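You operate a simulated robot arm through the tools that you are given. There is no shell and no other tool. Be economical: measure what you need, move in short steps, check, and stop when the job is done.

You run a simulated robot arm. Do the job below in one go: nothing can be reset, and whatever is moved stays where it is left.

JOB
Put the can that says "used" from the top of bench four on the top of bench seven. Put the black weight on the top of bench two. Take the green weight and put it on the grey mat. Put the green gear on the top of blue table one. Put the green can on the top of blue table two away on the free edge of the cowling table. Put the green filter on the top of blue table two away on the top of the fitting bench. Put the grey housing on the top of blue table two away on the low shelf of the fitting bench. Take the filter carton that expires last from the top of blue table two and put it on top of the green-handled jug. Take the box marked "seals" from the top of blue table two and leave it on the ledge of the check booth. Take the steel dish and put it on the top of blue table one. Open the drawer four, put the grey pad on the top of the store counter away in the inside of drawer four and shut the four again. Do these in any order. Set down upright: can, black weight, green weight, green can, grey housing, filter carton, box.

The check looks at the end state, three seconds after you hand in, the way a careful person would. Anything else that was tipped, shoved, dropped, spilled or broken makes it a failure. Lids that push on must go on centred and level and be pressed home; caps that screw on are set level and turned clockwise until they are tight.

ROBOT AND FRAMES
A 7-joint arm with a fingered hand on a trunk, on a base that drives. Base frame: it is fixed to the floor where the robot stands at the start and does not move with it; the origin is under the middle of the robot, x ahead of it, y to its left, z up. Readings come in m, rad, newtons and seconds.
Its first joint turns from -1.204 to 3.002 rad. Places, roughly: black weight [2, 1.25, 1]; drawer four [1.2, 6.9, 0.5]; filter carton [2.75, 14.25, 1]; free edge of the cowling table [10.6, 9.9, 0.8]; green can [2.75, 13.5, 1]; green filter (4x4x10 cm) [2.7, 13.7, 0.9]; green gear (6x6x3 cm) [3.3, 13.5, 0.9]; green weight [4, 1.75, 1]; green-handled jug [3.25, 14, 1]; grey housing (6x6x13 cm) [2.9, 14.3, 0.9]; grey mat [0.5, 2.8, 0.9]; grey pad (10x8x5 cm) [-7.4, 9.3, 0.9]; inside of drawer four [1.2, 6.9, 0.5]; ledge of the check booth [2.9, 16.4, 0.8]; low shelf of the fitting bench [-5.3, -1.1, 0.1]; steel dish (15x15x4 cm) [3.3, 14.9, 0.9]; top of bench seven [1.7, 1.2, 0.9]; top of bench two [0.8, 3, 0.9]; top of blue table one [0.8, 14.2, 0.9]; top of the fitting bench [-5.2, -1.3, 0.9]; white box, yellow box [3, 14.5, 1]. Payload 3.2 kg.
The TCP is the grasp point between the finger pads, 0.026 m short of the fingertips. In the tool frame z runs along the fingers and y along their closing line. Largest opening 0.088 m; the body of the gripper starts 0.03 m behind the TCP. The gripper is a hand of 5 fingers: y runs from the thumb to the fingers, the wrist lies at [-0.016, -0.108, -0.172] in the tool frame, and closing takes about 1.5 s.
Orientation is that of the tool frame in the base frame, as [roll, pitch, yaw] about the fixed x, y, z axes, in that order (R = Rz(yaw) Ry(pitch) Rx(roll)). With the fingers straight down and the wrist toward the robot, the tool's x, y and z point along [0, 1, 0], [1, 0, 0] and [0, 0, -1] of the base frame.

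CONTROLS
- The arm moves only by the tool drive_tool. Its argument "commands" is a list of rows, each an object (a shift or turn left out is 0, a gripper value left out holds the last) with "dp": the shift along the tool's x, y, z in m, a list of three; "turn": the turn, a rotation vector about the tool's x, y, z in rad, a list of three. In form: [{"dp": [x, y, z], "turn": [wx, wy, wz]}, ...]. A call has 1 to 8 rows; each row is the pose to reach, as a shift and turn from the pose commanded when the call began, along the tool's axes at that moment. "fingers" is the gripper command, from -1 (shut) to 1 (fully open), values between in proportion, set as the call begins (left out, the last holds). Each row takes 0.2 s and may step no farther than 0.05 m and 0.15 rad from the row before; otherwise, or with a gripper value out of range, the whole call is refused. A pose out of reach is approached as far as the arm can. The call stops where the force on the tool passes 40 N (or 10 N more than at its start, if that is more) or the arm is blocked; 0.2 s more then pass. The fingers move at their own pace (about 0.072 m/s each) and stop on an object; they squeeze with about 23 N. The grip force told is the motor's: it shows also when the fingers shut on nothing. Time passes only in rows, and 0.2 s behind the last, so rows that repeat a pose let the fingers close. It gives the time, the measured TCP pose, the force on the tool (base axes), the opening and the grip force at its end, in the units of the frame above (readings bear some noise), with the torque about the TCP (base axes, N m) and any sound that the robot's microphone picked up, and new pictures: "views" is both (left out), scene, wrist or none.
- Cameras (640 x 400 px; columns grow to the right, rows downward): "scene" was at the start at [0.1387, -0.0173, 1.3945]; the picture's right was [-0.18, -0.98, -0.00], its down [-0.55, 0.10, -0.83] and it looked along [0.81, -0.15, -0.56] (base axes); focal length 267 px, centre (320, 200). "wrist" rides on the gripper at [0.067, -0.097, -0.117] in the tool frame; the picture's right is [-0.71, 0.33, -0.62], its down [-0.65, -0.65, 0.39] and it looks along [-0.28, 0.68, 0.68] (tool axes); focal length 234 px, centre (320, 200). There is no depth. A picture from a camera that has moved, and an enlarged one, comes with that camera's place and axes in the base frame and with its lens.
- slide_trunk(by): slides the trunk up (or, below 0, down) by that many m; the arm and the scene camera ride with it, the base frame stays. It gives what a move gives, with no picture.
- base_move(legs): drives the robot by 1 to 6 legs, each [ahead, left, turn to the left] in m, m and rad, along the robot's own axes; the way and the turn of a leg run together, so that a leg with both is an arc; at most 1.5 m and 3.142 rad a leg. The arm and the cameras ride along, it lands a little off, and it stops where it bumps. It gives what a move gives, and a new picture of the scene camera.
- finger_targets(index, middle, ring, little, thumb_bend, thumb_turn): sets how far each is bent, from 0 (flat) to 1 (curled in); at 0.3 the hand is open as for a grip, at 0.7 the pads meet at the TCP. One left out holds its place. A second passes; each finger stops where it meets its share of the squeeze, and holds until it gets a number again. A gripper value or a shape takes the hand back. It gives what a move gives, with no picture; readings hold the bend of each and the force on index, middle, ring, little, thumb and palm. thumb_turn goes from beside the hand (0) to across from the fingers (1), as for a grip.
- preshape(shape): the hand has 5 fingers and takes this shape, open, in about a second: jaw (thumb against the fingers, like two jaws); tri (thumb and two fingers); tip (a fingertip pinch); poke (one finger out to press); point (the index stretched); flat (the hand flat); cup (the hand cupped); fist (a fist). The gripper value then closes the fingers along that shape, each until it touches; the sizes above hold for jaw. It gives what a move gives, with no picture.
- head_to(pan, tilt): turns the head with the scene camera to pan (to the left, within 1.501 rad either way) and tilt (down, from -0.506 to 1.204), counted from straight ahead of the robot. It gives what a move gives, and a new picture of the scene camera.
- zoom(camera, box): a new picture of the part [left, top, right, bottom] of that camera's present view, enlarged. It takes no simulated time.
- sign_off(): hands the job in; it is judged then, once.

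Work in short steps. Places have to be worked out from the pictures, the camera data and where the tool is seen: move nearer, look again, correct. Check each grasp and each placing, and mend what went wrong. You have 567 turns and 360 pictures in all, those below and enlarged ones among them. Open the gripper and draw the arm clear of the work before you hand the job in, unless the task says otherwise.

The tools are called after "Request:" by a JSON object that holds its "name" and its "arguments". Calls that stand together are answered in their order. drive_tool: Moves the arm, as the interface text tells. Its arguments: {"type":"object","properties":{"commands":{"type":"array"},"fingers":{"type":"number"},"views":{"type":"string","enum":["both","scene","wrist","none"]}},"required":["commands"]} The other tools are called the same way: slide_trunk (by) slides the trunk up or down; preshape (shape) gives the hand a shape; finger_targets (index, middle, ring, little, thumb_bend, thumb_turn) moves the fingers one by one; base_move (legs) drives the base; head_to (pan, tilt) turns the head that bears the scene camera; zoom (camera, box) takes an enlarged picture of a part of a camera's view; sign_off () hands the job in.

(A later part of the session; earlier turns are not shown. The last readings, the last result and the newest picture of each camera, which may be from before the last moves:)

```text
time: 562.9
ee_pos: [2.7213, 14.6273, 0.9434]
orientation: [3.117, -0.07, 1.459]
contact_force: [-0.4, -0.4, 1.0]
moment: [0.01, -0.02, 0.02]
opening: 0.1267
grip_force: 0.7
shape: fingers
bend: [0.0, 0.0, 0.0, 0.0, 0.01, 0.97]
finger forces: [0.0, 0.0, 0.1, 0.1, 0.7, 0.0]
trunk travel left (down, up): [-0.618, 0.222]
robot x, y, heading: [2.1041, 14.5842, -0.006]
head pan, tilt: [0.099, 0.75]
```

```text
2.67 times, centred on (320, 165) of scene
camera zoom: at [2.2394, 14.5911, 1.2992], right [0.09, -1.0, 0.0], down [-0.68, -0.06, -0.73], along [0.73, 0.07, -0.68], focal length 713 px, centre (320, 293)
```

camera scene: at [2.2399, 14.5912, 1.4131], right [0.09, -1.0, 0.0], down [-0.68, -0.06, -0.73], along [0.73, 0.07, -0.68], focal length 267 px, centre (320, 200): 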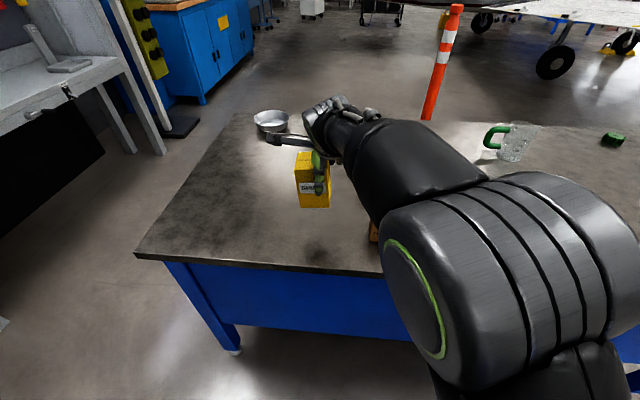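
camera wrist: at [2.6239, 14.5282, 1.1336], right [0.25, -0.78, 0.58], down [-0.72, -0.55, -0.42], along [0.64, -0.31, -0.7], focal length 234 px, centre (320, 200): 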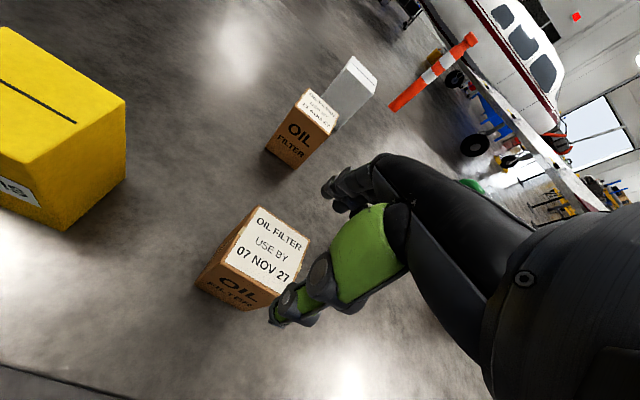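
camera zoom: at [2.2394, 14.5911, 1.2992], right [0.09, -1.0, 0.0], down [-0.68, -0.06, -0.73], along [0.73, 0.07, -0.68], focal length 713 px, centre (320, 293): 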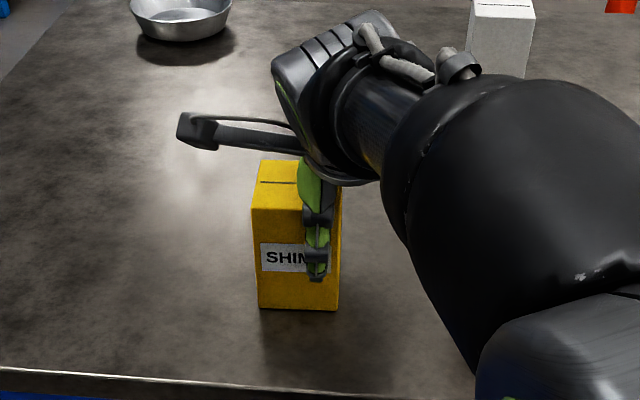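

Freed and standing. I raise the trunk and look whether the box stays.

Request:
{"name": "slide_trunk", "arguments": {"by": 0.1}}

Request:
{"name": "drive_tool", "arguments": {"commands": [{"dp": [0, 0, -0.04]}, {"dp": [0, 0, -0.08]}, {"dp": [0, -0.03, -0.11]}, {"dp": [0, -0.06, -0.13]}, {"dp": [0, -0.1, -0.14]}], "views": "scene"}}

```text
time: 564.2
ee_pos: [2.721, 14.6278, 1.0434]
orientation: [3.116, -0.071, 1.459]
contact_force: [0.1, -0.5, 0.2]
moment: [0.0, 0.0, -0.01]
opening: 0.1268
grip_force: 0.1
shape: fingers
bend: [0.0, 0.0, 0.0, 0.0, 0.01, 0.97]
finger forces: [0.1, 0.0, 0.0, 0.0, 0.1, 0.1]
trunk travel left (down, up): [-0.718, 0.122]
robot x, y, heading: [2.102, 14.5854, -0.002]
head pan, tilt: [0.099, 0.75]
```

```text
time: 565.4
ee_pos: [2.6138, 14.6266, 1.1816]
orientation: [3.114, -0.076, 1.46]
contact_force: [-0.1, 0.0, -0.1]
moment: [0.04, -0.02, 0.03]
opening: 0.1267
grip_force: 0.0
shape: fingers
bend: [0.0, 0.0, 0.0, 0.0, 0.0, 0.97]
finger forces: [0.1, 0.0, 0.1, 0.0, 0.0, 0.0]
trunk travel left (down, up): [-0.718, 0.122]
robot x, y, heading: [2.1037, 14.5869, -0.005]
head pan, tilt: [0.099, 0.75]
camera scene: at [2.2384, 14.5876, 1.3993], right [0.09, -1.0, 0.0], down [-0.68, -0.06, -0.73], along [0.73, 0.07, -0.68], focal length 267 px, centre (320, 200)
```

scene: 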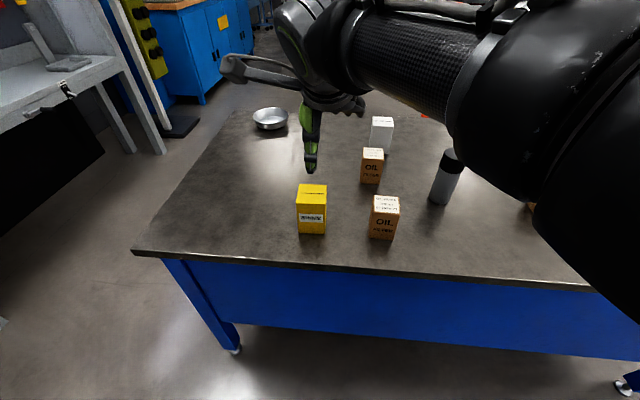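

The shims box stands where it was (within 1 cm). Now I re-level the hand and move it above the NOV carton, which is now on my right-hand side.

Request:
{"name": "drive_tool", "arguments": {"commands": [{"dp": [-0.03, 0.025, 0], "turn": [0.006, -0.02, 0]}, {"dp": [-0.06, 0.05, 0], "turn": [0.014, -0.04, 0]}, {"dp": [-0.1, 0.075, 0], "turn": [0.02, -0.06, 0]}, {"dp": [-0.14, 0.1, 0], "turn": [0.028, -0.076, 0]}, {"dp": [-0.14, 0.108, 0], "turn": [0.028, -0.076, 0]}, {"dp": [-0.14, 0.108, 0], "turn": [0.028, -0.076, 0]}], "fingers": 1}}

```text
time: 566.8
ee_pos: [2.7066, 14.4781, 1.173]
orientation: [-3.139, 0.004, 1.458]
contact_force: [-0.2, -0.5, 0.1]
moment: [-0.03, 0.02, -0.01]
opening: 0.0882
grip_force: 0.1
shape: jaw
bend: [0.3, 0.3, 0.3, 0.3, 0.3, 0.97]
finger forces: [0.1, 0.1, 0.1, 0.0, 0.0, 0.0]
trunk travel left (down, up): [-0.718, 0.122]
robot x, y, heading: [2.1032, 14.5846, -0.008]
head pan, tilt: [0.099, 0.75]
camera scene: at [2.2395, 14.5905, 1.3992], right [0.09, -1.0, 0.0], down [-0.68, -0.06, -0.73], along [0.73, 0.07, -0.68], focal length 267 px, centre (320, 200)
camera wrist: at [2.618, 14.5557, 1.2888], right [0.25, -0.74, 0.63], down [-0.72, -0.57, -0.38], along [0.64, -0.36, -0.68], focal length 234 px, centre (320, 200)
```

scene: 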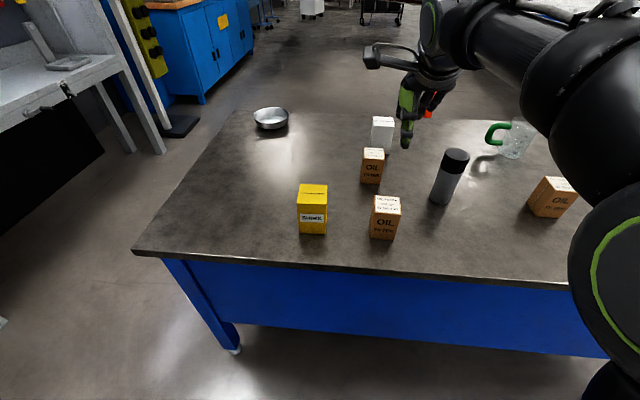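
wrist: 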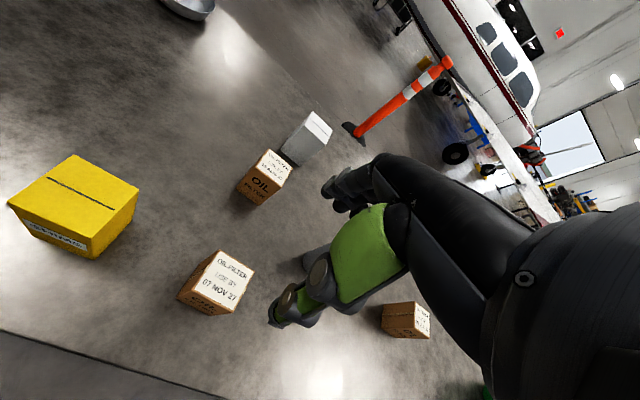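

I descend to just above the carton and check alignment.

Request:
{"name": "drive_tool", "arguments": {"commands": [{"dp": [0, 0.003, 0.045]}, {"dp": [0, 0.003, 0.09]}, {"dp": [0, 0.003, 0.13]}, {"dp": [0, 0.003, 0.17]}, {"dp": [0, 0.003, 0.17]}], "views": "wrist"}}

Request:
{"name": "zoom", "arguments": {"camera": "scene", "box": [330, 130, 450, 250]}}

```text
time: 568.0
ee_pos: [2.7079, 14.4766, 1.0027]
orientation: [-3.14, 0.005, 1.457]
contact_force: [-0.6, 0.6, 0.6]
moment: [0.01, 0.0, -0.01]
opening: 0.0881
grip_force: 0.1
shape: jaw
bend: [0.3, 0.3, 0.3, 0.3, 0.3, 0.97]
finger forces: [0.1, 0.0, 0.0, 0.0, 0.1, 0.1]
trunk travel left (down, up): [-0.718, 0.122]
robot x, y, heading: [2.1074, 14.5798, -0.003]
head pan, tilt: [0.099, 0.75]
camera wrist: at [2.6193, 14.5552, 1.1187], right [0.25, -0.74, 0.63], down [-0.72, -0.57, -0.38], along [0.64, -0.36, -0.68], focal length 234 px, centre (320, 200)
```

wrist: 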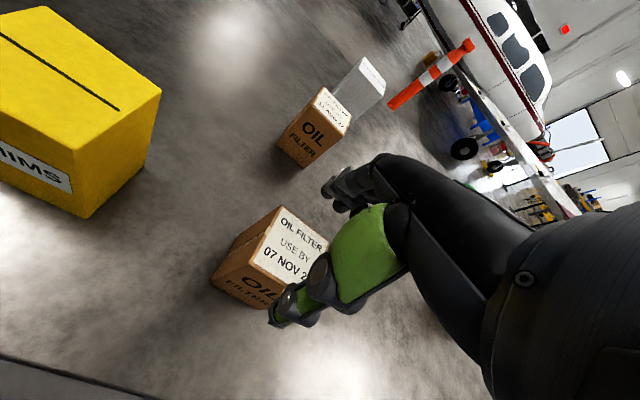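

```text
3.33 times, centred on (390, 190) of scene
camera zoom: at [2.239, 14.5911, 1.3993], right [0.09, -1.0, 0.0], down [-0.68, -0.06, -0.73], along [0.73, 0.07, -0.68], focal length 891 px, centre (87, 233)
```

zoom: 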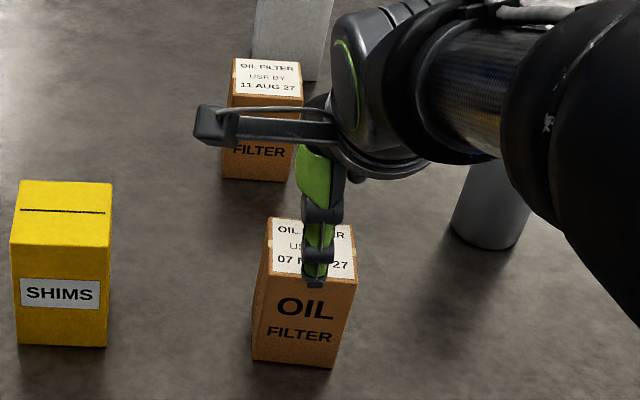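

Alignment is good (carton x 2.683–2.743). I lower around it and close.

Request:
{"name": "drive_tool", "arguments": {"commands": [{"dp": [0, 0.005, 0.02]}, {"dp": [0, 0.005, 0.045]}, {"dp": [0, 0.005, 0.07]}, {"dp": [0, 0.005, 0.082]}, {"dp": [0, 0.005, 0.082]}], "views": "none"}}

Request:
{"name": "drive_tool", "arguments": {"commands": [{"dp": [0, 0, 0]}, {"dp": [0, 0, 0]}, {"dp": [0, 0, 0]}, {"dp": [0, 0, 0]}, {"dp": [0, 0, 0]}, {"dp": [0, 0, 0]}], "fingers": -1, "views": "none"}}

Request:
{"name": "zoom", "arguments": {"camera": "scene", "box": [330, 130, 450, 250]}}

```text
time: 569.2
ee_pos: [2.7156, 14.4765, 0.926]
orientation: [3.133, 0.004, 1.46]
contact_force: [6.3, -1.7, 21.7]
moment: [-0.23, 0.0, 0.15]
opening: 0.0878
grip_force: 0.0
shape: jaw
bend: [0.29, 0.3, 0.28, 0.3, 0.28, 0.97]
finger forces: [4.8, 0.1, 10.3, 0.0, 5.0, 0.0]
trunk travel left (down, up): [-0.718, 0.122]
robot x, y, heading: [2.1068, 14.583, -0.004]
head pan, tilt: [0.099, 0.75]
```

```text
time: 570.6
ee_pos: [2.7155, 14.4771, 0.9244]
orientation: [3.132, 0.001, 1.457]
contact_force: [11.2, -1.9, 23.7]
moment: [-0.16, 0.2, 0.06]
opening: 0.0615
grip_force: 22.9
shape: jaw
bend: [0.37, 0.42, 0.33, 0.5, 0.05, 0.98]
finger forces: [32.9, 9.5, 9.1, 0.1, 36.3, 0.0]
trunk travel left (down, up): [-0.718, 0.122]
robot x, y, heading: [2.1092, 14.5861, -0.004]
head pan, tilt: [0.099, 0.75]
```

```text
3.33 times, centred on (390, 190) of scene
camera zoom: at [2.2378, 14.5914, 1.3994], right [0.09, -1.0, 0.0], down [-0.68, -0.06, -0.73], along [0.73, 0.07, -0.68], focal length 891 px, centre (87, 233)
```

zoom: 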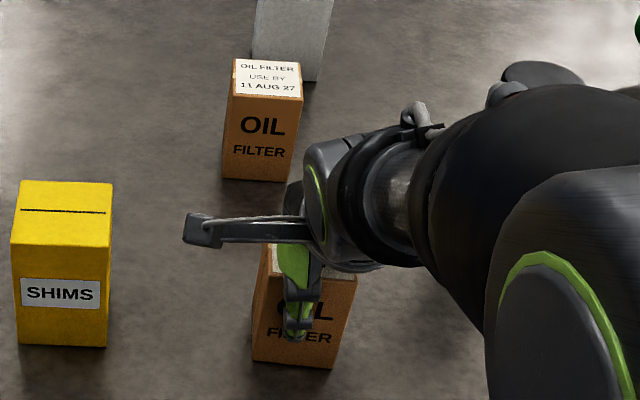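

The carton is gripped (opening 6.2 cm). I lift it a bit.

Request:
{"name": "drive_tool", "arguments": {"commands": [{"dp": [0, 0, -0.02]}, {"dp": [0, 0, -0.04]}, {"dp": [0, 0, -0.07]}, {"dp": [0, 0, -0.1]}, {"dp": [0, 0, -0.1]}], "views": "both"}}

```text
time: 571.8
ee_pos: [2.7168, 14.4789, 1.0206]
orientation: [-3.136, 0.003, 1.458]
contact_force: [-0.3, -0.6, -4.5]
moment: [0.02, -0.02, 0.01]
opening: 0.0601
grip_force: 23.1
shape: jaw
bend: [0.39, 0.43, 0.73, 0.5, 0.05, 0.97]
finger forces: [26.4, 8.7, 4.0, 0.0, 37.2, 0.0]
trunk travel left (down, up): [-0.718, 0.122]
robot x, y, heading: [2.1105, 14.5873, -0.01]
head pan, tilt: [0.099, 0.75]
camera scene: at [2.2409, 14.5909, 1.399], right [0.09, -1.0, 0.0], down [-0.68, -0.06, -0.73], along [0.73, 0.07, -0.68], focal length 267 px, centre (320, 200)
camera wrist: at [2.6265, 14.5563, 1.137], right [0.25, -0.74, 0.63], down [-0.72, -0.57, -0.38], along [0.64, -0.36, -0.68], focal length 234 px, centre (320, 200)
```

scene: 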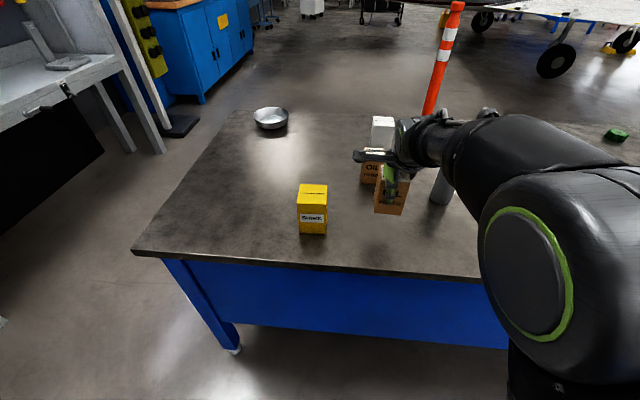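
wrist: 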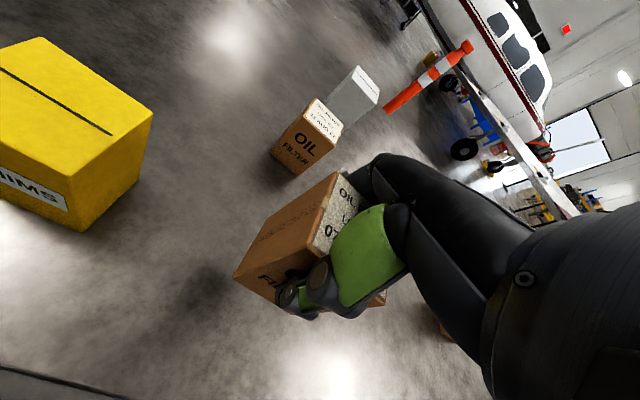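

Got it. I raise and retract, then drive around the south end to the table's east side.

Request:
{"name": "drive_tool", "arguments": {"commands": [{"dp": [0, -0.02, -0.04]}, {"dp": [0, -0.05, -0.08]}, {"dp": [0, -0.09, -0.11]}, {"dp": [0, -0.13, -0.13]}, {"dp": [0, -0.15, -0.13]}], "views": "none"}}

Request:
{"name": "base_move", "arguments": {"legs": [[-0.25, 0, 0], [0, -1.2, 0], [0, -1.1, 0], [1.1, 0, 0], [1.05, 0, 0]]}}

```text
time: 573.0
ee_pos: [2.659, 14.4842, 1.1072]
orientation: [-3.139, 0.006, 1.457]
contact_force: [-0.1, -0.3, -3.3]
moment: [0.0, 0.02, -0.01]
opening: 0.0597
grip_force: 22.6
shape: jaw
bend: [0.39, 0.43, 0.73, 0.5, 0.05, 0.98]
finger forces: [26.1, 8.7, 3.9, 0.0, 37.1, 0.1]
out of reach, approached as far as the arm can: row 3, 4, 5
trunk travel left (down, up): [-0.718, 0.122]
robot x, y, heading: [2.1064, 14.5861, -0.007]
head pan, tilt: [0.099, 0.75]
```

```text
time: 593.9
ee_pos: [4.0978, 12.2025, 1.117]
orientation: [3.137, -0.01, 1.467]
contact_force: [-23.6, 18.5, 16.8]
moment: [0.75, 1.45, -0.45]
opening: 0.0607
grip_force: 23.0
shape: jaw
bend: [0.49, 0.51, 0.73, 0.5, 0.19, 0.85]
finger forces: [2.5, 3.9, 0.0, 0.0, 39.1, 0.0]
trunk travel left (down, up): [-0.718, 0.122]
robot x, y, heading: [3.5584, 12.2894, -0.003]
head pan, tilt: [0.099, 0.75]
stopped in leg 5: the force on the tool passed its limit (the readings are from after the stop); the commanded pose is now the measured one
camera scene: at [3.6793, 12.3002, 1.4003], right [0.1, -1.0, 0.01], down [-0.67, -0.07, -0.74], along [0.73, 0.07, -0.68], focal length 267 px, centre (320, 200)
```

scene: 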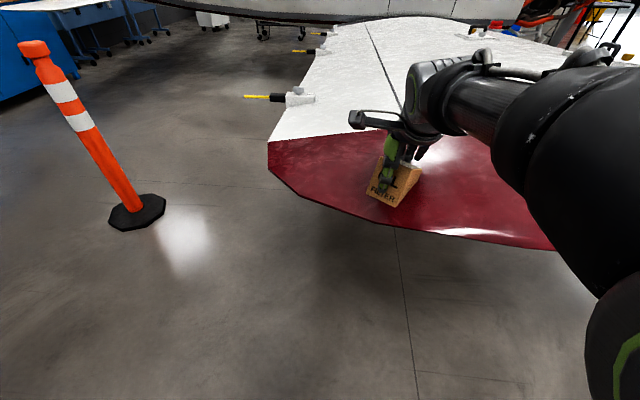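

The carton touched the aeroplane wing tip. I back off straight away and look at the grip.

Request:
{"name": "base_move", "arguments": {"legs": [[-0.35, 0, 0]]}}

Request:
{"name": "drive_tool", "arguments": {"commands": [{"dp": [0, 0, 0]}, {"dp": [0, 0, 0]}], "views": "wrist"}}

Request:
{"name": "zoom", "arguments": {"camera": "scene", "box": [330, 90, 470, 230]}}

```text
time: 596.2
ee_pos: [3.7589, 12.1939, 1.1113]
orientation: [-3.137, -0.006, 1.461]
contact_force: [0.2, 0.2, -3.2]
moment: [0.04, -0.06, -0.01]
opening: 0.0611
grip_force: 23.0
shape: jaw
bend: [0.45, 0.41, 0.73, 0.5, 0.11, 0.95]
finger forces: [5.1, 12.9, 4.1, 0.0, 18.3, 0.0]
trunk travel left (down, up): [-0.718, 0.122]
robot x, y, heading: [3.2065, 12.2908, -0.008]
head pan, tilt: [0.099, 0.75]
camera scene: at [3.3417, 12.2962, 1.3991], right [0.09, -1.0, 0.0], down [-0.68, -0.06, -0.73], along [0.73, 0.07, -0.68], focal length 267 px, centre (320, 200)
```

scene: 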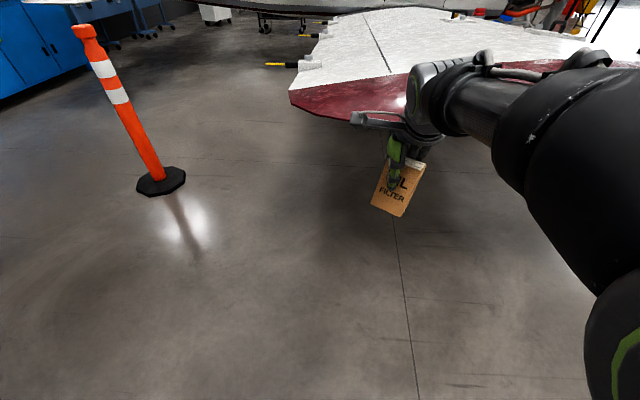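

```text
time: 596.8
ee_pos: [3.7574, 12.1943, 1.111]
orientation: [-3.134, -0.007, 1.461]
contact_force: [-0.4, -0.4, -3.8]
moment: [0.04, -0.04, -0.01]
opening: 0.0612
grip_force: 22.9
shape: jaw
bend: [0.45, 0.41, 0.73, 0.5, 0.11, 0.95]
finger forces: [5.2, 13.0, 4.0, 0.0, 18.2, 0.0]
trunk travel left (down, up): [-0.718, 0.122]
robot x, y, heading: [3.2062, 12.2909, -0.007]
head pan, tilt: [0.099, 0.75]
camera wrist: at [3.6687, 12.2713, 1.2282], right [0.25, -0.74, 0.62], down [-0.72, -0.57, -0.39], along [0.64, -0.35, -0.68], focal length 234 px, centre (320, 200)
```

wrist: 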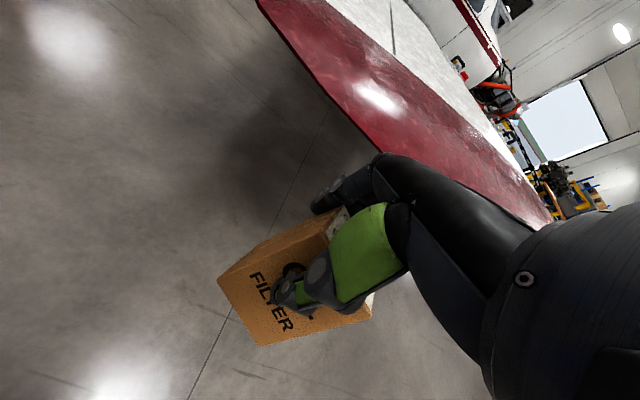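

```text
2.86 times, centred on (400, 160) of scene
camera zoom: at [3.3414, 12.2963, 1.3992], right [0.09, -1.0, 0.0], down [-0.68, -0.06, -0.73], along [0.73, 0.07, -0.68], focal length 764 px, centre (91, 314)
```

zoom: 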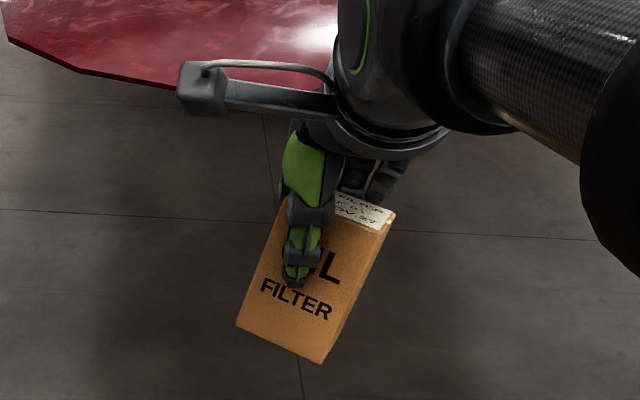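

The carton has rolled ~20° in the grip. I'll set it down on the east part of table two, let it right itself and regrip. I turn here (away from the wing) and go to the east side.

Request:
{"name": "base_move", "arguments": {"legs": [[0, 0, 1.57], [0, 0, 1.57], [-0.62, 0, 0], [0, -0.7, 0]]}}

Request:
{"name": "head_to", "arguments": {"pan": -0.3, "tilt": 0.7}}

```text
time: 611.4
ee_pos: [3.2919, 13.0835, 1.1113]
orientation: [-3.139, -0.007, -1.692]
contact_force: [1.0, -0.1, -4.3]
moment: [-0.05, 0.02, -0.01]
opening: 0.0602
grip_force: 22.8
shape: jaw
bend: [0.45, 0.41, 0.73, 0.5, 0.11, 0.95]
finger forces: [5.6, 12.9, 3.8, 0.0, 17.3, 0.1]
trunk travel left (down, up): [-0.718, 0.122]
robot x, y, heading: [3.8399, 12.9812, 3.119]
head pan, tilt: [0.099, 0.75]
camera scene: at [3.7114, 12.9743, 1.3991], right [-0.08, 1.0, 0.0], down [0.68, 0.05, -0.73], along [-0.73, -0.06, -0.68], focal length 267 px, centre (320, 200)
```

scene: 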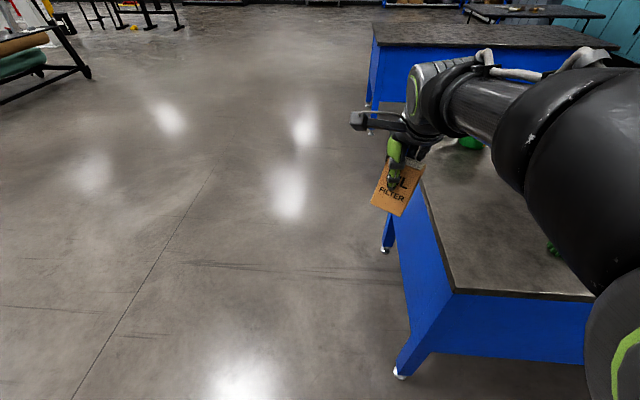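

```text
time: 612.3
ee_pos: [3.2928, 13.0833, 1.11]
orientation: [-3.137, -0.007, -1.695]
contact_force: [-0.5, 0.0, -4.2]
moment: [-0.04, 0.06, -0.01]
opening: 0.0603
grip_force: 22.8
shape: jaw
bend: [0.45, 0.41, 0.73, 0.5, 0.11, 0.95]
finger forces: [5.4, 12.9, 3.8, 0.1, 17.4, 0.1]
trunk travel left (down, up): [-0.718, 0.122]
robot x, y, heading: [3.842, 12.9848, 3.119]
head pan, tilt: [-0.3, 0.7]
camera scene: at [3.7134, 13.0073, 1.4034], right [0.32, 0.95, 0.0], down [0.61, -0.2, -0.76], along [-0.73, 0.24, -0.64], focal length 267 px, centre (320, 200)
```

scene: 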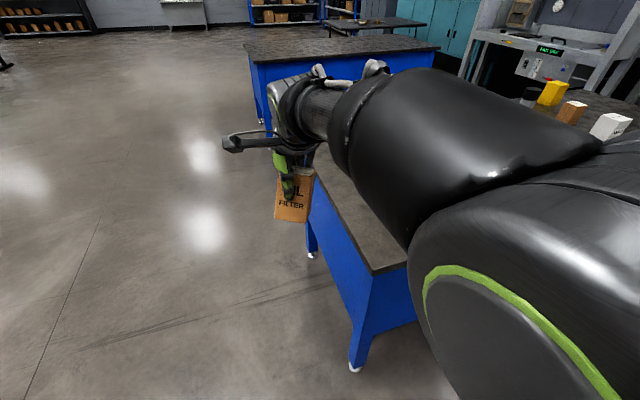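

The table's SE corner is at (3.40, 13.24). I continue along its east side to y≈13.65.

Request:
{"name": "base_move", "arguments": {"legs": [[0, -0.65, 0.02]]}}

Request:
{"name": "head_to", "arguments": {"pan": 0.1, "tilt": 0.8}}

```text
time: 615.9
ee_pos: [3.2977, 13.727, 1.1115]
orientation: [-3.136, -0.008, -1.673]
contact_force: [0.3, 1.0, -3.9]
moment: [-0.04, 0.02, -0.01]
opening: 0.0602
grip_force: 23.3
shape: jaw
bend: [0.45, 0.41, 0.73, 0.5, 0.11, 0.95]
finger forces: [5.5, 12.9, 3.8, 0.0, 17.3, 0.1]
trunk travel left (down, up): [-0.718, 0.122]
robot x, y, heading: [3.8516, 13.6322, -3.146]
head pan, tilt: [-0.3, 0.7]
camera scene: at [3.7199, 13.6604, 1.4034], right [0.3, 0.96, 0.0], down [0.62, -0.19, -0.76], along [-0.73, 0.23, -0.64], focal length 267 px, centre (320, 200)
```

scene: 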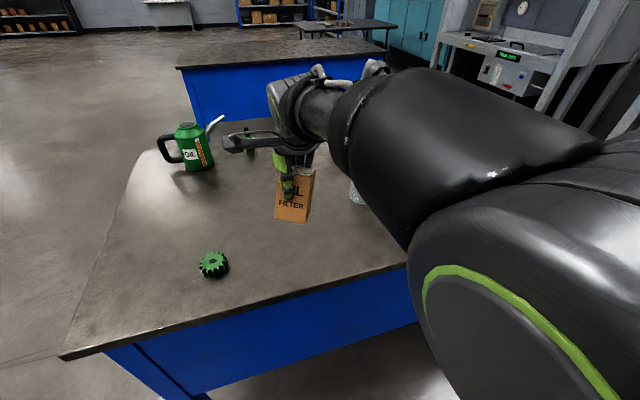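

```text
time: 616.8
ee_pos: [3.2981, 13.7278, 1.1104]
orientation: [-3.137, -0.007, -1.672]
contact_force: [-0.1, -1.0, -3.4]
moment: [0.0, 0.04, 0.03]
opening: 0.0601
grip_force: 22.5
shape: jaw
bend: [0.45, 0.41, 0.73, 0.5, 0.11, 0.95]
finger forces: [5.4, 12.8, 3.8, 0.0, 17.4, 0.1]
trunk travel left (down, up): [-0.718, 0.122]
robot x, y, heading: [3.853, 13.6344, -3.14]
head pan, tilt: [0.099, 0.799]
camera scene: at [3.7208, 13.6271, 1.3951], right [-0.1, 1.0, 0.0], down [0.71, 0.07, -0.7], along [-0.69, -0.07, -0.72], focal length 267 px, centre (320, 200)
```

scene: 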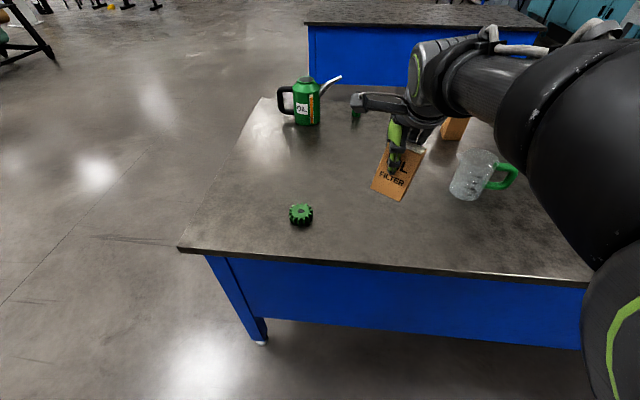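

I lower the carton here, clear of gear and jug, until its low corner touches.

Request:
{"name": "drive_tool", "arguments": {"commands": [{"dp": [0, 0, 0.04]}, {"dp": [0, 0, 0.08]}, {"dp": [0, 0, 0.12]}, {"dp": [0, 0, 0.15]}, {"dp": [0, 0, 0.16]}, {"dp": [0, 0, 0.17]}, {"dp": [0, 0, 0.178]}], "views": "none"}}

Request:
{"name": "zoom", "arguments": {"camera": "scene", "box": [320, 100, 480, 260]}}

```text
time: 618.4
ee_pos: [3.3022, 13.7231, 0.9371]
orientation: [3.138, -0.007, -1.673]
contact_force: [7.9, -6.2, 22.1]
moment: [0.08, -0.17, -0.06]
opening: 0.0564
grip_force: 22.9
shape: jaw
bend: [0.48, 0.41, 0.73, 0.5, 0.01, 0.94]
finger forces: [6.5, 13.1, 0.1, 0.0, 23.1, 0.1]
trunk travel left (down, up): [-0.718, 0.122]
robot x, y, heading: [3.8481, 13.6395, -3.14]
head pan, tilt: [0.099, 0.799]
```

```text
2.50 times, centred on (400, 180) of scene
camera zoom: at [3.7269, 13.6243, 1.396], right [-0.1, 0.99, 0.0], down [0.71, 0.07, -0.7], along [-0.7, -0.07, -0.71], focal length 668 px, centre (120, 250)
```

zoom: 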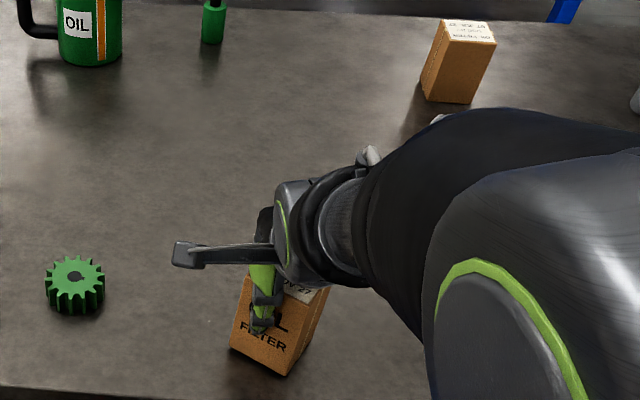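

It's still tilted ~20°. I lift slightly and rotate the hand about the closing axis to level the carton, then set it flat.

Request:
{"name": "drive_tool", "arguments": {"commands": [{"dp": [0, 0, -0.02]}, {"dp": [0, 0, -0.02], "turn": [0, -0.12, 0]}, {"dp": [0, 0, -0.02], "turn": [0, -0.24, 0]}, {"dp": [0, 0, -0.02], "turn": [0, -0.35, 0]}, {"dp": [0, 0, -0.02], "turn": [0, -0.35, 0]}], "views": "none"}}

Request:
{"name": "zoom", "arguments": {"camera": "scene", "box": [320, 100, 480, 260]}}

```text
time: 619.6
ee_pos: [3.2969, 13.7335, 0.9573]
orientation: [-3.134, 0.305, -1.696]
contact_force: [0.4, -0.5, -4.4]
moment: [-0.09, 0.05, -0.02]
opening: 0.0572
grip_force: 23.2
shape: jaw
bend: [0.47, 0.4, 0.73, 0.5, 0.03, 0.96]
finger forces: [3.9, 13.8, 2.7, 0.1, 17.9, 0.1]
trunk travel left (down, up): [-0.718, 0.122]
robot x, y, heading: [3.8534, 13.6351, -3.144]
head pan, tilt: [0.099, 0.799]
```

```text
2.50 times, centred on (400, 180) of scene
camera zoom: at [3.7209, 13.6276, 1.3951], right [-0.1, 0.99, 0.0], down [0.71, 0.07, -0.7], along [-0.69, -0.07, -0.72], focal length 668 px, centre (120, 250)
```

zoom: 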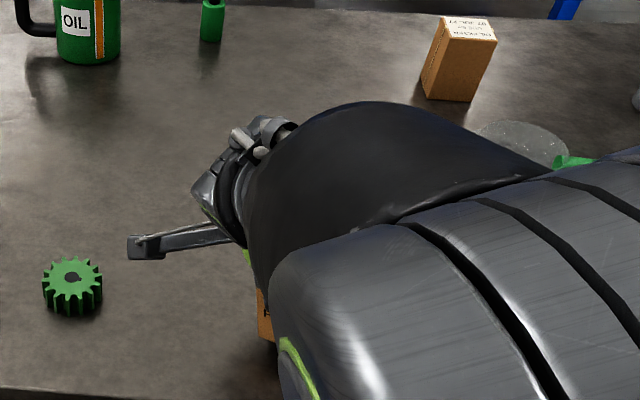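

The arm hides it now; I lower gently and check with the wrist camera.

Request:
{"name": "drive_tool", "arguments": {"commands": [{"dp": [0.002, 0, 0.006]}, {"dp": [0.004, 0, 0.012]}, {"dp": [0.007, 0, 0.02]}, {"dp": [0.007, 0, 0.02]}], "views": "wrist"}}

```text
time: 620.6
ee_pos: [3.2951, 13.7283, 0.9443]
orientation: [3.134, 0.291, -1.696]
contact_force: [0.2, 0.3, -3.1]
moment: [-0.06, 0.03, 0.01]
opening: 0.0573
grip_force: 23.5
shape: jaw
bend: [0.47, 0.4, 0.73, 0.5, 0.03, 0.96]
finger forces: [4.0, 13.7, 2.7, 0.2, 17.8, 0.0]
trunk travel left (down, up): [-0.718, 0.122]
robot x, y, heading: [3.8506, 13.635, -3.144]
head pan, tilt: [0.099, 0.799]
camera wrist: at [3.379, 13.62, 1.0347], right [-0.26, 0.53, 0.8], down [0.74, 0.65, -0.19], along [-0.62, 0.54, -0.56], focal length 234 px, centre (320, 200)
```

wrist: 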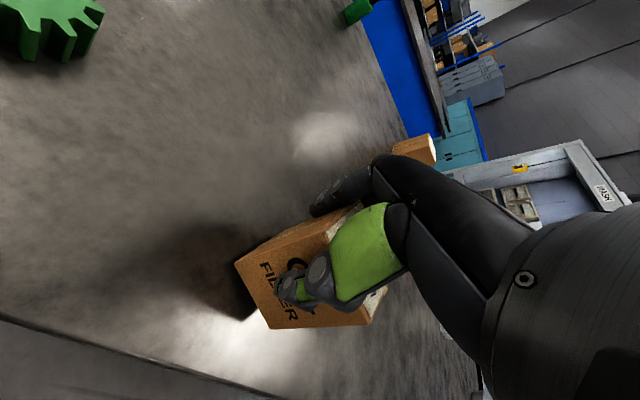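

Not yet touching. I lower further in small steps.

Request:
{"name": "drive_tool", "arguments": {"commands": [{"dp": [0.001, 0, 0.004]}, {"dp": [0.002, 0, 0.008]}, {"dp": [0.004, 0, 0.012]}, {"dp": [0.005, 0, 0.016]}, {"dp": [0.006, 0, 0.019]}], "views": "wrist"}}

```text
time: 621.8
ee_pos: [3.2946, 13.7311, 0.9332]
orientation: [3.115, 0.285, -1.708]
contact_force: [4.2, 2.5, 25.1]
moment: [0.05, -0.15, -0.15]
opening: 0.0566
grip_force: 22.8
shape: jaw
bend: [0.48, 0.4, 0.73, 0.5, 0.0, 0.97]
finger forces: [3.2, 14.7, 3.5, 2.0, 22.0, 0.1]
trunk travel left (down, up): [-0.718, 0.122]
robot x, y, heading: [3.8512, 13.6408, -3.14]
head pan, tilt: [0.099, 0.799]
camera wrist: at [3.3808, 13.6228, 1.0238], right [-0.24, 0.54, 0.81], down [0.74, 0.64, -0.21], along [-0.63, 0.55, -0.55], focal length 234 px, centre (320, 200)
```

wrist: 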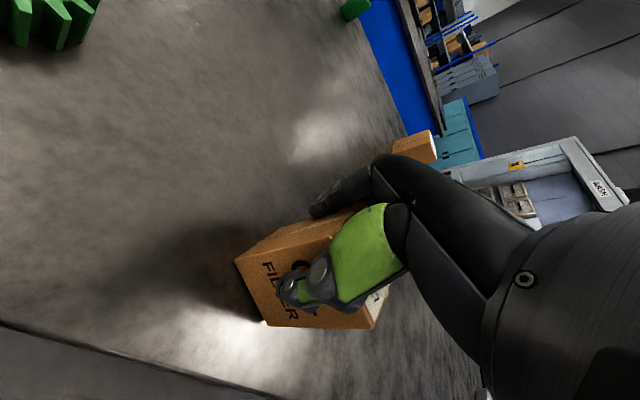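

It's in contact and fairly flat (little moment). I open the hand and look.

Request:
{"name": "drive_tool", "arguments": {"commands": [{"dp": [0, 0, -0.001]}, {"dp": [0, 0, -0.001]}, {"dp": [0, 0, -0.001]}, {"dp": [0, 0, -0.001]}, {"dp": [0, 0, -0.001]}, {"dp": [0, 0, -0.001]}], "fingers": 1, "views": "wrist"}}

```text
time: 623.2
ee_pos: [3.294, 13.7341, 0.922]
orientation: [3.141, 0.287, -1.707]
contact_force: [-0.7, -0.7, 1.3]
moment: [0.02, -0.03, 0.03]
opening: 0.0878
grip_force: 0.1
shape: jaw
bend: [0.3, 0.3, 0.3, 0.3, 0.3, 0.97]
finger forces: [0.1, 0.0, 0.8, 0.1, 0.0, 0.0]
trunk travel left (down, up): [-0.718, 0.122]
robot x, y, heading: [3.8552, 13.6391, -3.144]
head pan, tilt: [0.099, 0.799]
camera wrist: at [3.3776, 13.6243, 1.0145], right [-0.26, 0.54, 0.8], down [0.75, 0.64, -0.19], along [-0.61, 0.55, -0.57], focal length 234 px, centre (320, 200)
```

wrist: 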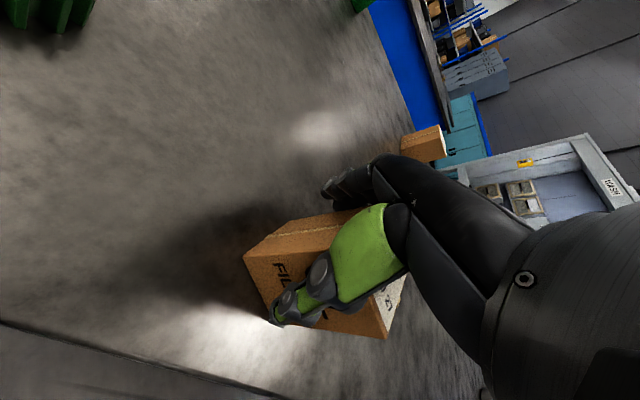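

The carton stands. I back out along the fingers, re-level the hand above and look.

Request:
{"name": "drive_tool", "arguments": {"commands": [{"dp": [0, 0, -0.04]}, {"dp": [0, 0, -0.08]}, {"dp": [0, 0, -0.12]}, {"dp": [0, 0, -0.15], "turn": [0, 0.1, 0]}, {"dp": [0, 0, -0.15], "turn": [0, 0.2, 0]}, {"dp": [0, 0, -0.15], "turn": [0, 0.287, 0]}, {"dp": [0, 0, -0.15], "turn": [0, 0.287, 0]}], "views": "both"}}

```text
time: 624.8
ee_pos: [3.2931, 13.6757, 1.0557]
orientation: [-3.138, 0.056, -1.671]
contact_force: [-0.9, -0.7, 0.7]
moment: [-0.01, 0.03, 0.02]
opening: 0.0879
grip_force: 0.1
shape: jaw
bend: [0.3, 0.3, 0.3, 0.3, 0.3, 0.97]
finger forces: [0.1, 0.0, 0.1, 0.1, 0.0, 0.0]
trunk travel left (down, up): [-0.718, 0.122]
robot x, y, heading: [3.8477, 13.6364, -3.142]
head pan, tilt: [0.099, 0.799]
camera scene: at [3.7213, 13.6268, 1.3952], right [-0.1, 0.99, 0.0], down [0.71, 0.07, -0.7], along [-0.69, -0.07, -0.72], focal length 267 px, centre (320, 200)
camera wrist: at [3.3821, 13.5937, 1.1674], right [-0.27, 0.7, 0.66], down [0.72, 0.6, -0.35], along [-0.64, 0.38, -0.66], focal length 234 px, centre (320, 200)
```

scene: 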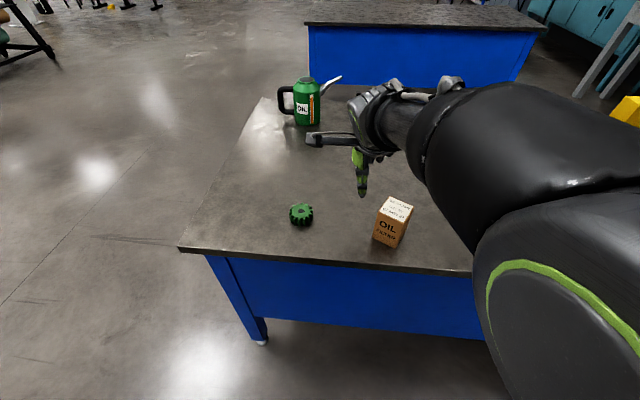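
wrist: 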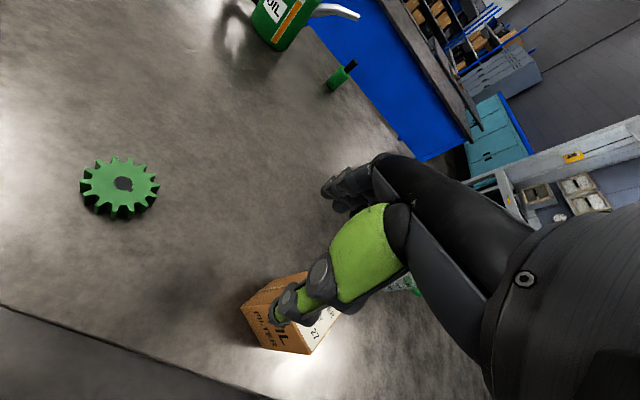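

The carton stands upright. I raise the hand and zoom in to get its pose and see the jug.

Request:
{"name": "drive_tool", "arguments": {"commands": [{"dp": [0, 0, -0.04], "turn": [0, 0.056, 0]}, {"dp": [-0.04, 0, -0.07], "turn": [0, 0.056, 0]}, {"dp": [-0.04, -0.04, -0.09], "turn": [0, 0.056, 0]}, {"dp": [-0.04, -0.08, -0.1], "turn": [0, 0.056, 0]}, {"dp": [-0.04, -0.08, -0.1], "turn": [0, 0.056, 0]}], "views": "scene"}}

Request:
{"name": "zoom", "arguments": {"camera": "scene", "box": [340, 130, 500, 260]}}

```text
time: 626.0
ee_pos: [3.3746, 13.702, 1.1567]
orientation: [-3.138, 0.001, -1.673]
contact_force: [-0.8, -0.4, -0.7]
moment: [-0.01, -0.03, -0.01]
opening: 0.0879
grip_force: 0.1
shape: jaw
bend: [0.3, 0.3, 0.3, 0.3, 0.3, 0.97]
finger forces: [0.0, 0.1, 0.0, 0.0, 0.0, 0.1]
trunk travel left (down, up): [-0.718, 0.122]
robot x, y, heading: [3.8532, 13.6358, -3.141]
head pan, tilt: [0.099, 0.799]
camera scene: at [3.7206, 13.6268, 1.3951], right [-0.1, 0.99, 0.0], down [0.71, 0.07, -0.7], along [-0.69, -0.07, -0.72], focal length 267 px, centre (320, 200)
```

scene: 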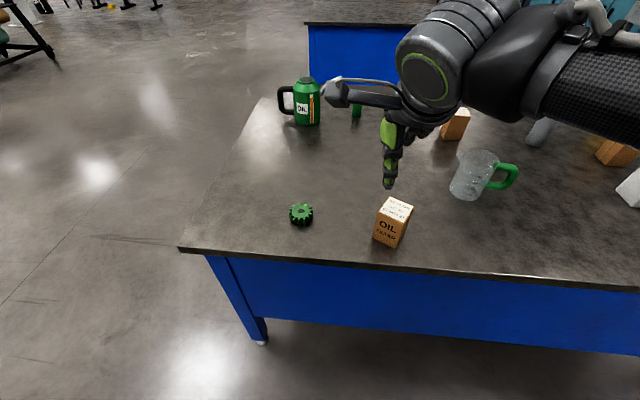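

```text
3.08 times, centred on (420, 195) of scene
camera zoom: at [3.7206, 13.6268, 1.3951], right [-0.1, 0.99, 0.0], down [0.71, 0.07, -0.7], along [-0.69, -0.07, -0.72], focal length 823 px, centre (12, 215)
```

zoom: 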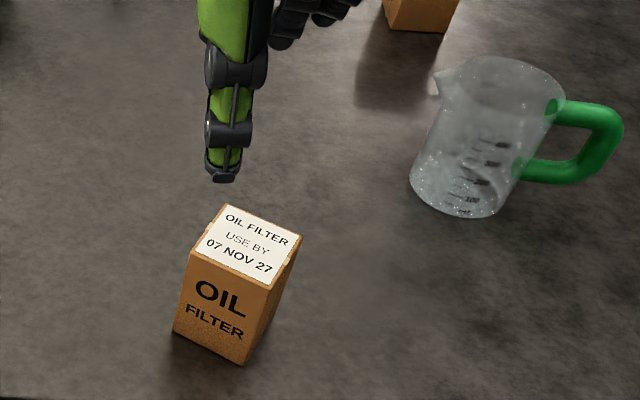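

Now I know the carton pose: top centre (3.313, 13.752), rotated ~30°; jug centre (3.131, 13.985), rim z≈0.975. I align the hand with the carton.

Request:
{"name": "drive_tool", "arguments": {"commands": [{"dp": [-0.015, 0.02, 0], "turn": [0, 0, 0.14]}, {"dp": [-0.03, 0.045, 0], "turn": [0, 0, 0.28]}, {"dp": [-0.0434, 0.0668, 0], "turn": [0, 0, 0.42]}, {"dp": [-0.0434, 0.0668, 0.04], "turn": [0, 0, 0.42]}, {"dp": [-0.0434, 0.0668, 0.08], "turn": [0, 0, 0.42]}, {"dp": [-0.0434, 0.0668, 0.12], "turn": [0, 0, 0.42]}, {"dp": [-0.0434, 0.0668, 0.15], "turn": [0, 0, 0.42]}, {"dp": [-0.0434, 0.0668, 0.15], "turn": [0, 0, 0.42]}], "views": "wrist"}}

Request:
{"name": "zoom", "arguments": {"camera": "scene", "box": [340, 130, 500, 260]}}

```text
time: 627.8
ee_pos: [3.3155, 13.7529, 1.0069]
orientation: [-3.137, 0.002, -2.094]
contact_force: [0.6, -1.1, 0.2]
moment: [0.0, 0.02, -0.01]
opening: 0.0878
grip_force: 0.0
shape: jaw
bend: [0.3, 0.3, 0.3, 0.3, 0.3, 0.97]
finger forces: [0.1, 0.1, 0.0, 0.1, 0.0, 0.1]
trunk travel left (down, up): [-0.718, 0.122]
robot x, y, heading: [3.8515, 13.6344, -3.142]
head pan, tilt: [0.099, 0.799]
camera wrist: at [3.3662, 13.6472, 1.1227], right [0.06, 0.78, 0.62], down [0.89, 0.24, -0.39], along [-0.45, 0.58, -0.68], focal length 234 px, centre (320, 200)
```

wrist: 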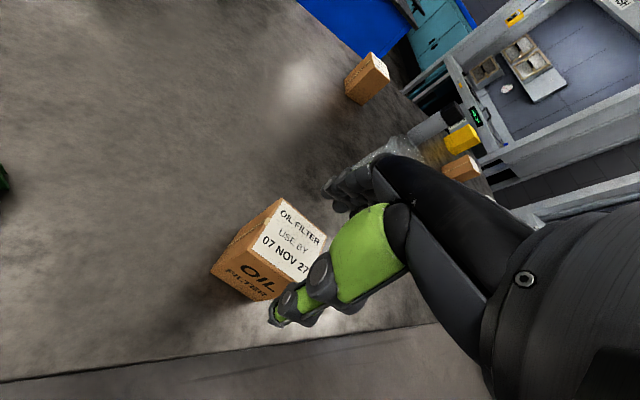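

```text
3.08 times, centred on (420, 195) of scene
camera zoom: at [3.7218, 13.6273, 1.3952], right [-0.1, 0.99, 0.0], down [0.71, 0.07, -0.7], along [-0.69, -0.07, -0.72], focal length 823 px, centre (12, 215)
```

zoom: 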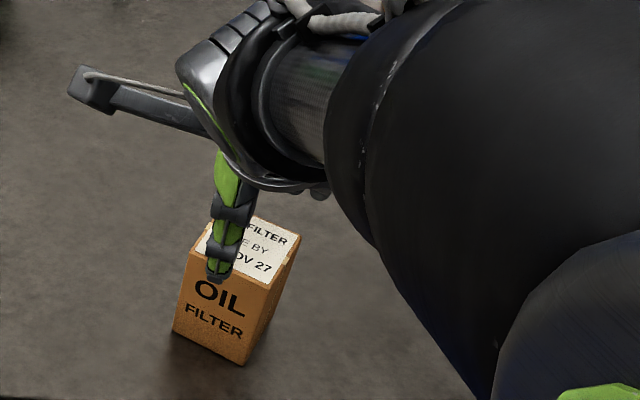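

Orientation matches. I open a bit wider, shift 7 mm and descend to grip.

Request:
{"name": "finger_targets", "arguments": {"index": 0.18, "middle": 0.18, "ring": 0.18, "little": 0.18, "thumb_bend": 0.2}}

Request:
{"name": "drive_tool", "arguments": {"commands": [{"dp": [-0.006, 0, 0.02]}, {"dp": [-0.006, 0, 0.045]}, {"dp": [-0.006, 0, 0.065]}, {"dp": [-0.006, 0, 0.078]}, {"dp": [-0.006, 0, 0.078]}], "views": "wrist"}}

```text
time: 628.8
ee_pos: [3.3151, 13.7518, 1.0058]
orientation: [-3.138, 0.002, -2.09]
contact_force: [0.1, 0.4, 1.1]
moment: [0.03, -0.02, -0.01]
opening: 0.1084
grip_force: 0.2
shape: fingers
bend: [0.18, 0.18, 0.18, 0.18, 0.21, 0.97]
finger forces: [0.1, 0.1, 0.0, 0.1, 0.1, 0.0]
trunk travel left (down, up): [-0.718, 0.122]
robot x, y, heading: [3.849, 13.6384, -3.142]
head pan, tilt: [0.099, 0.799]
```

```text
time: 630.0
ee_pos: [3.3138, 13.7569, 0.9376]
orientation: [-3.135, -0.038, -2.102]
contact_force: [0.7, 0.5, 0.8]
moment: [-0.04, 0.02, -0.02]
opening: 0.1086
grip_force: 0.4
shape: fingers
bend: [0.18, 0.18, 0.18, 0.18, 0.21, 0.97]
finger forces: [0.3, 0.0, 0.1, 0.0, 0.0, 0.1]
trunk travel left (down, up): [-0.718, 0.122]
robot x, y, heading: [3.8473, 13.6375, -3.142]
head pan, tilt: [0.099, 0.799]
camera wrist: at [3.3664, 13.6548, 1.0565], right [0.08, 0.8, 0.59], down [0.89, 0.21, -0.41], along [-0.45, 0.56, -0.69], focal length 234 px, centre (320, 200)
```

wrist: 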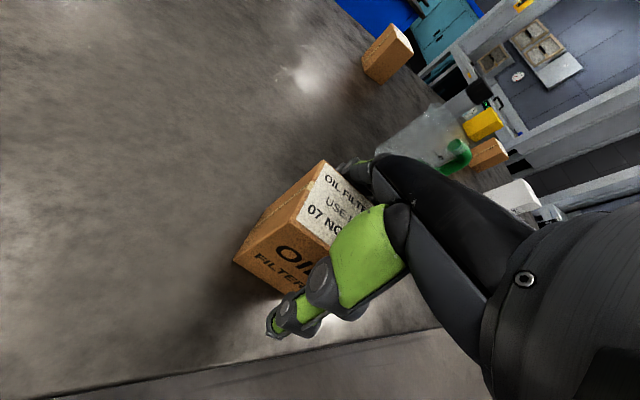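

Good depth. I close on the carton.

Request:
{"name": "drive_tool", "arguments": {"commands": [{"dp": [0, 0, 0]}, {"dp": [0, 0, 0]}, {"dp": [0, 0, 0]}, {"dp": [0, 0, 0]}, {"dp": [0, 0, 0]}, {"dp": [0, 0, 0]}, {"dp": [0, 0, 0]}], "fingers": -1, "views": "none"}}

Request:
{"name": "drive_tool", "arguments": {"commands": [{"dp": [0, 0, -0.03]}, {"dp": [0, 0, -0.06]}, {"dp": [0, -0.0, -0.1]}, {"dp": [0, -0.02, -0.14]}, {"dp": [0, -0.03, -0.16]}, {"dp": [0, -0.03, -0.16]}], "views": "both"}}

```text
time: 631.6
ee_pos: [3.3151, 13.7602, 0.935]
orientation: [-3.134, -0.035, -2.11]
contact_force: [-8.2, -1.3, 19.7]
moment: [-0.23, -0.18, 0.01]
opening: 0.0621
grip_force: 23.7
shape: jaw
bend: [0.35, 0.38, 0.72, 0.43, 0.07, 0.98]
finger forces: [23.1, 7.1, 1.7, 0.0, 22.9, 0.0]
trunk travel left (down, up): [-0.718, 0.122]
robot x, y, heading: [3.8504, 13.6334, -3.142]
head pan, tilt: [0.099, 0.799]
```

```text
time: 633.0
ee_pos: [3.3407, 13.7416, 1.0883]
orientation: [-3.137, 0.002, -2.092]
contact_force: [0.3, -0.1, -4.4]
moment: [0.01, 0.04, -0.01]
opening: 0.0605
grip_force: 23.2
shape: jaw
bend: [0.36, 0.38, 0.72, 0.43, 0.11, 0.99]
finger forces: [15.2, 7.1, 0.9, 0.1, 22.5, 0.0]
trunk travel left (down, up): [-0.718, 0.122]
robot x, y, heading: [3.85, 13.6383, -3.142]
head pan, tilt: [0.099, 0.799]
camera scene: at [3.7208, 13.6265, 1.3951], right [-0.1, 0.99, 0.0], down [0.71, 0.07, -0.7], along [-0.69, -0.07, -0.72], focal length 267 px, centre (320, 200)
camera wrist: at [3.3924, 13.636, 1.2046], right [0.06, 0.78, 0.62], down [0.89, 0.24, -0.39], along [-0.45, 0.58, -0.68], focal length 234 px, centre (320, 200)
```

scene: 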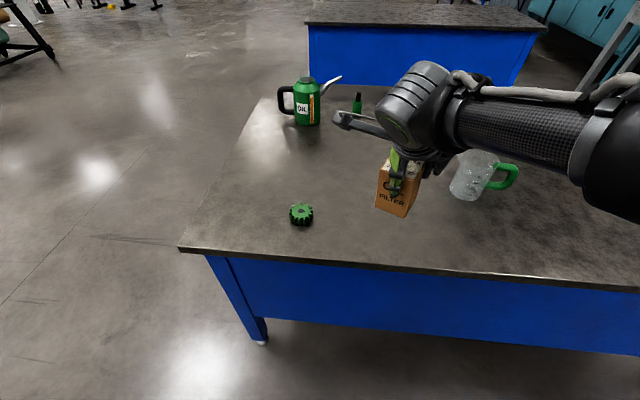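
wrist: 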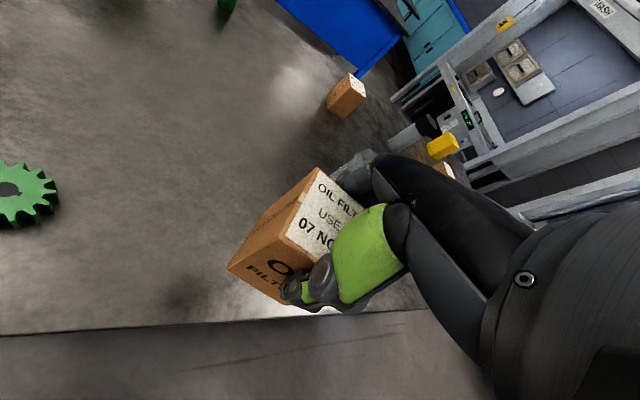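

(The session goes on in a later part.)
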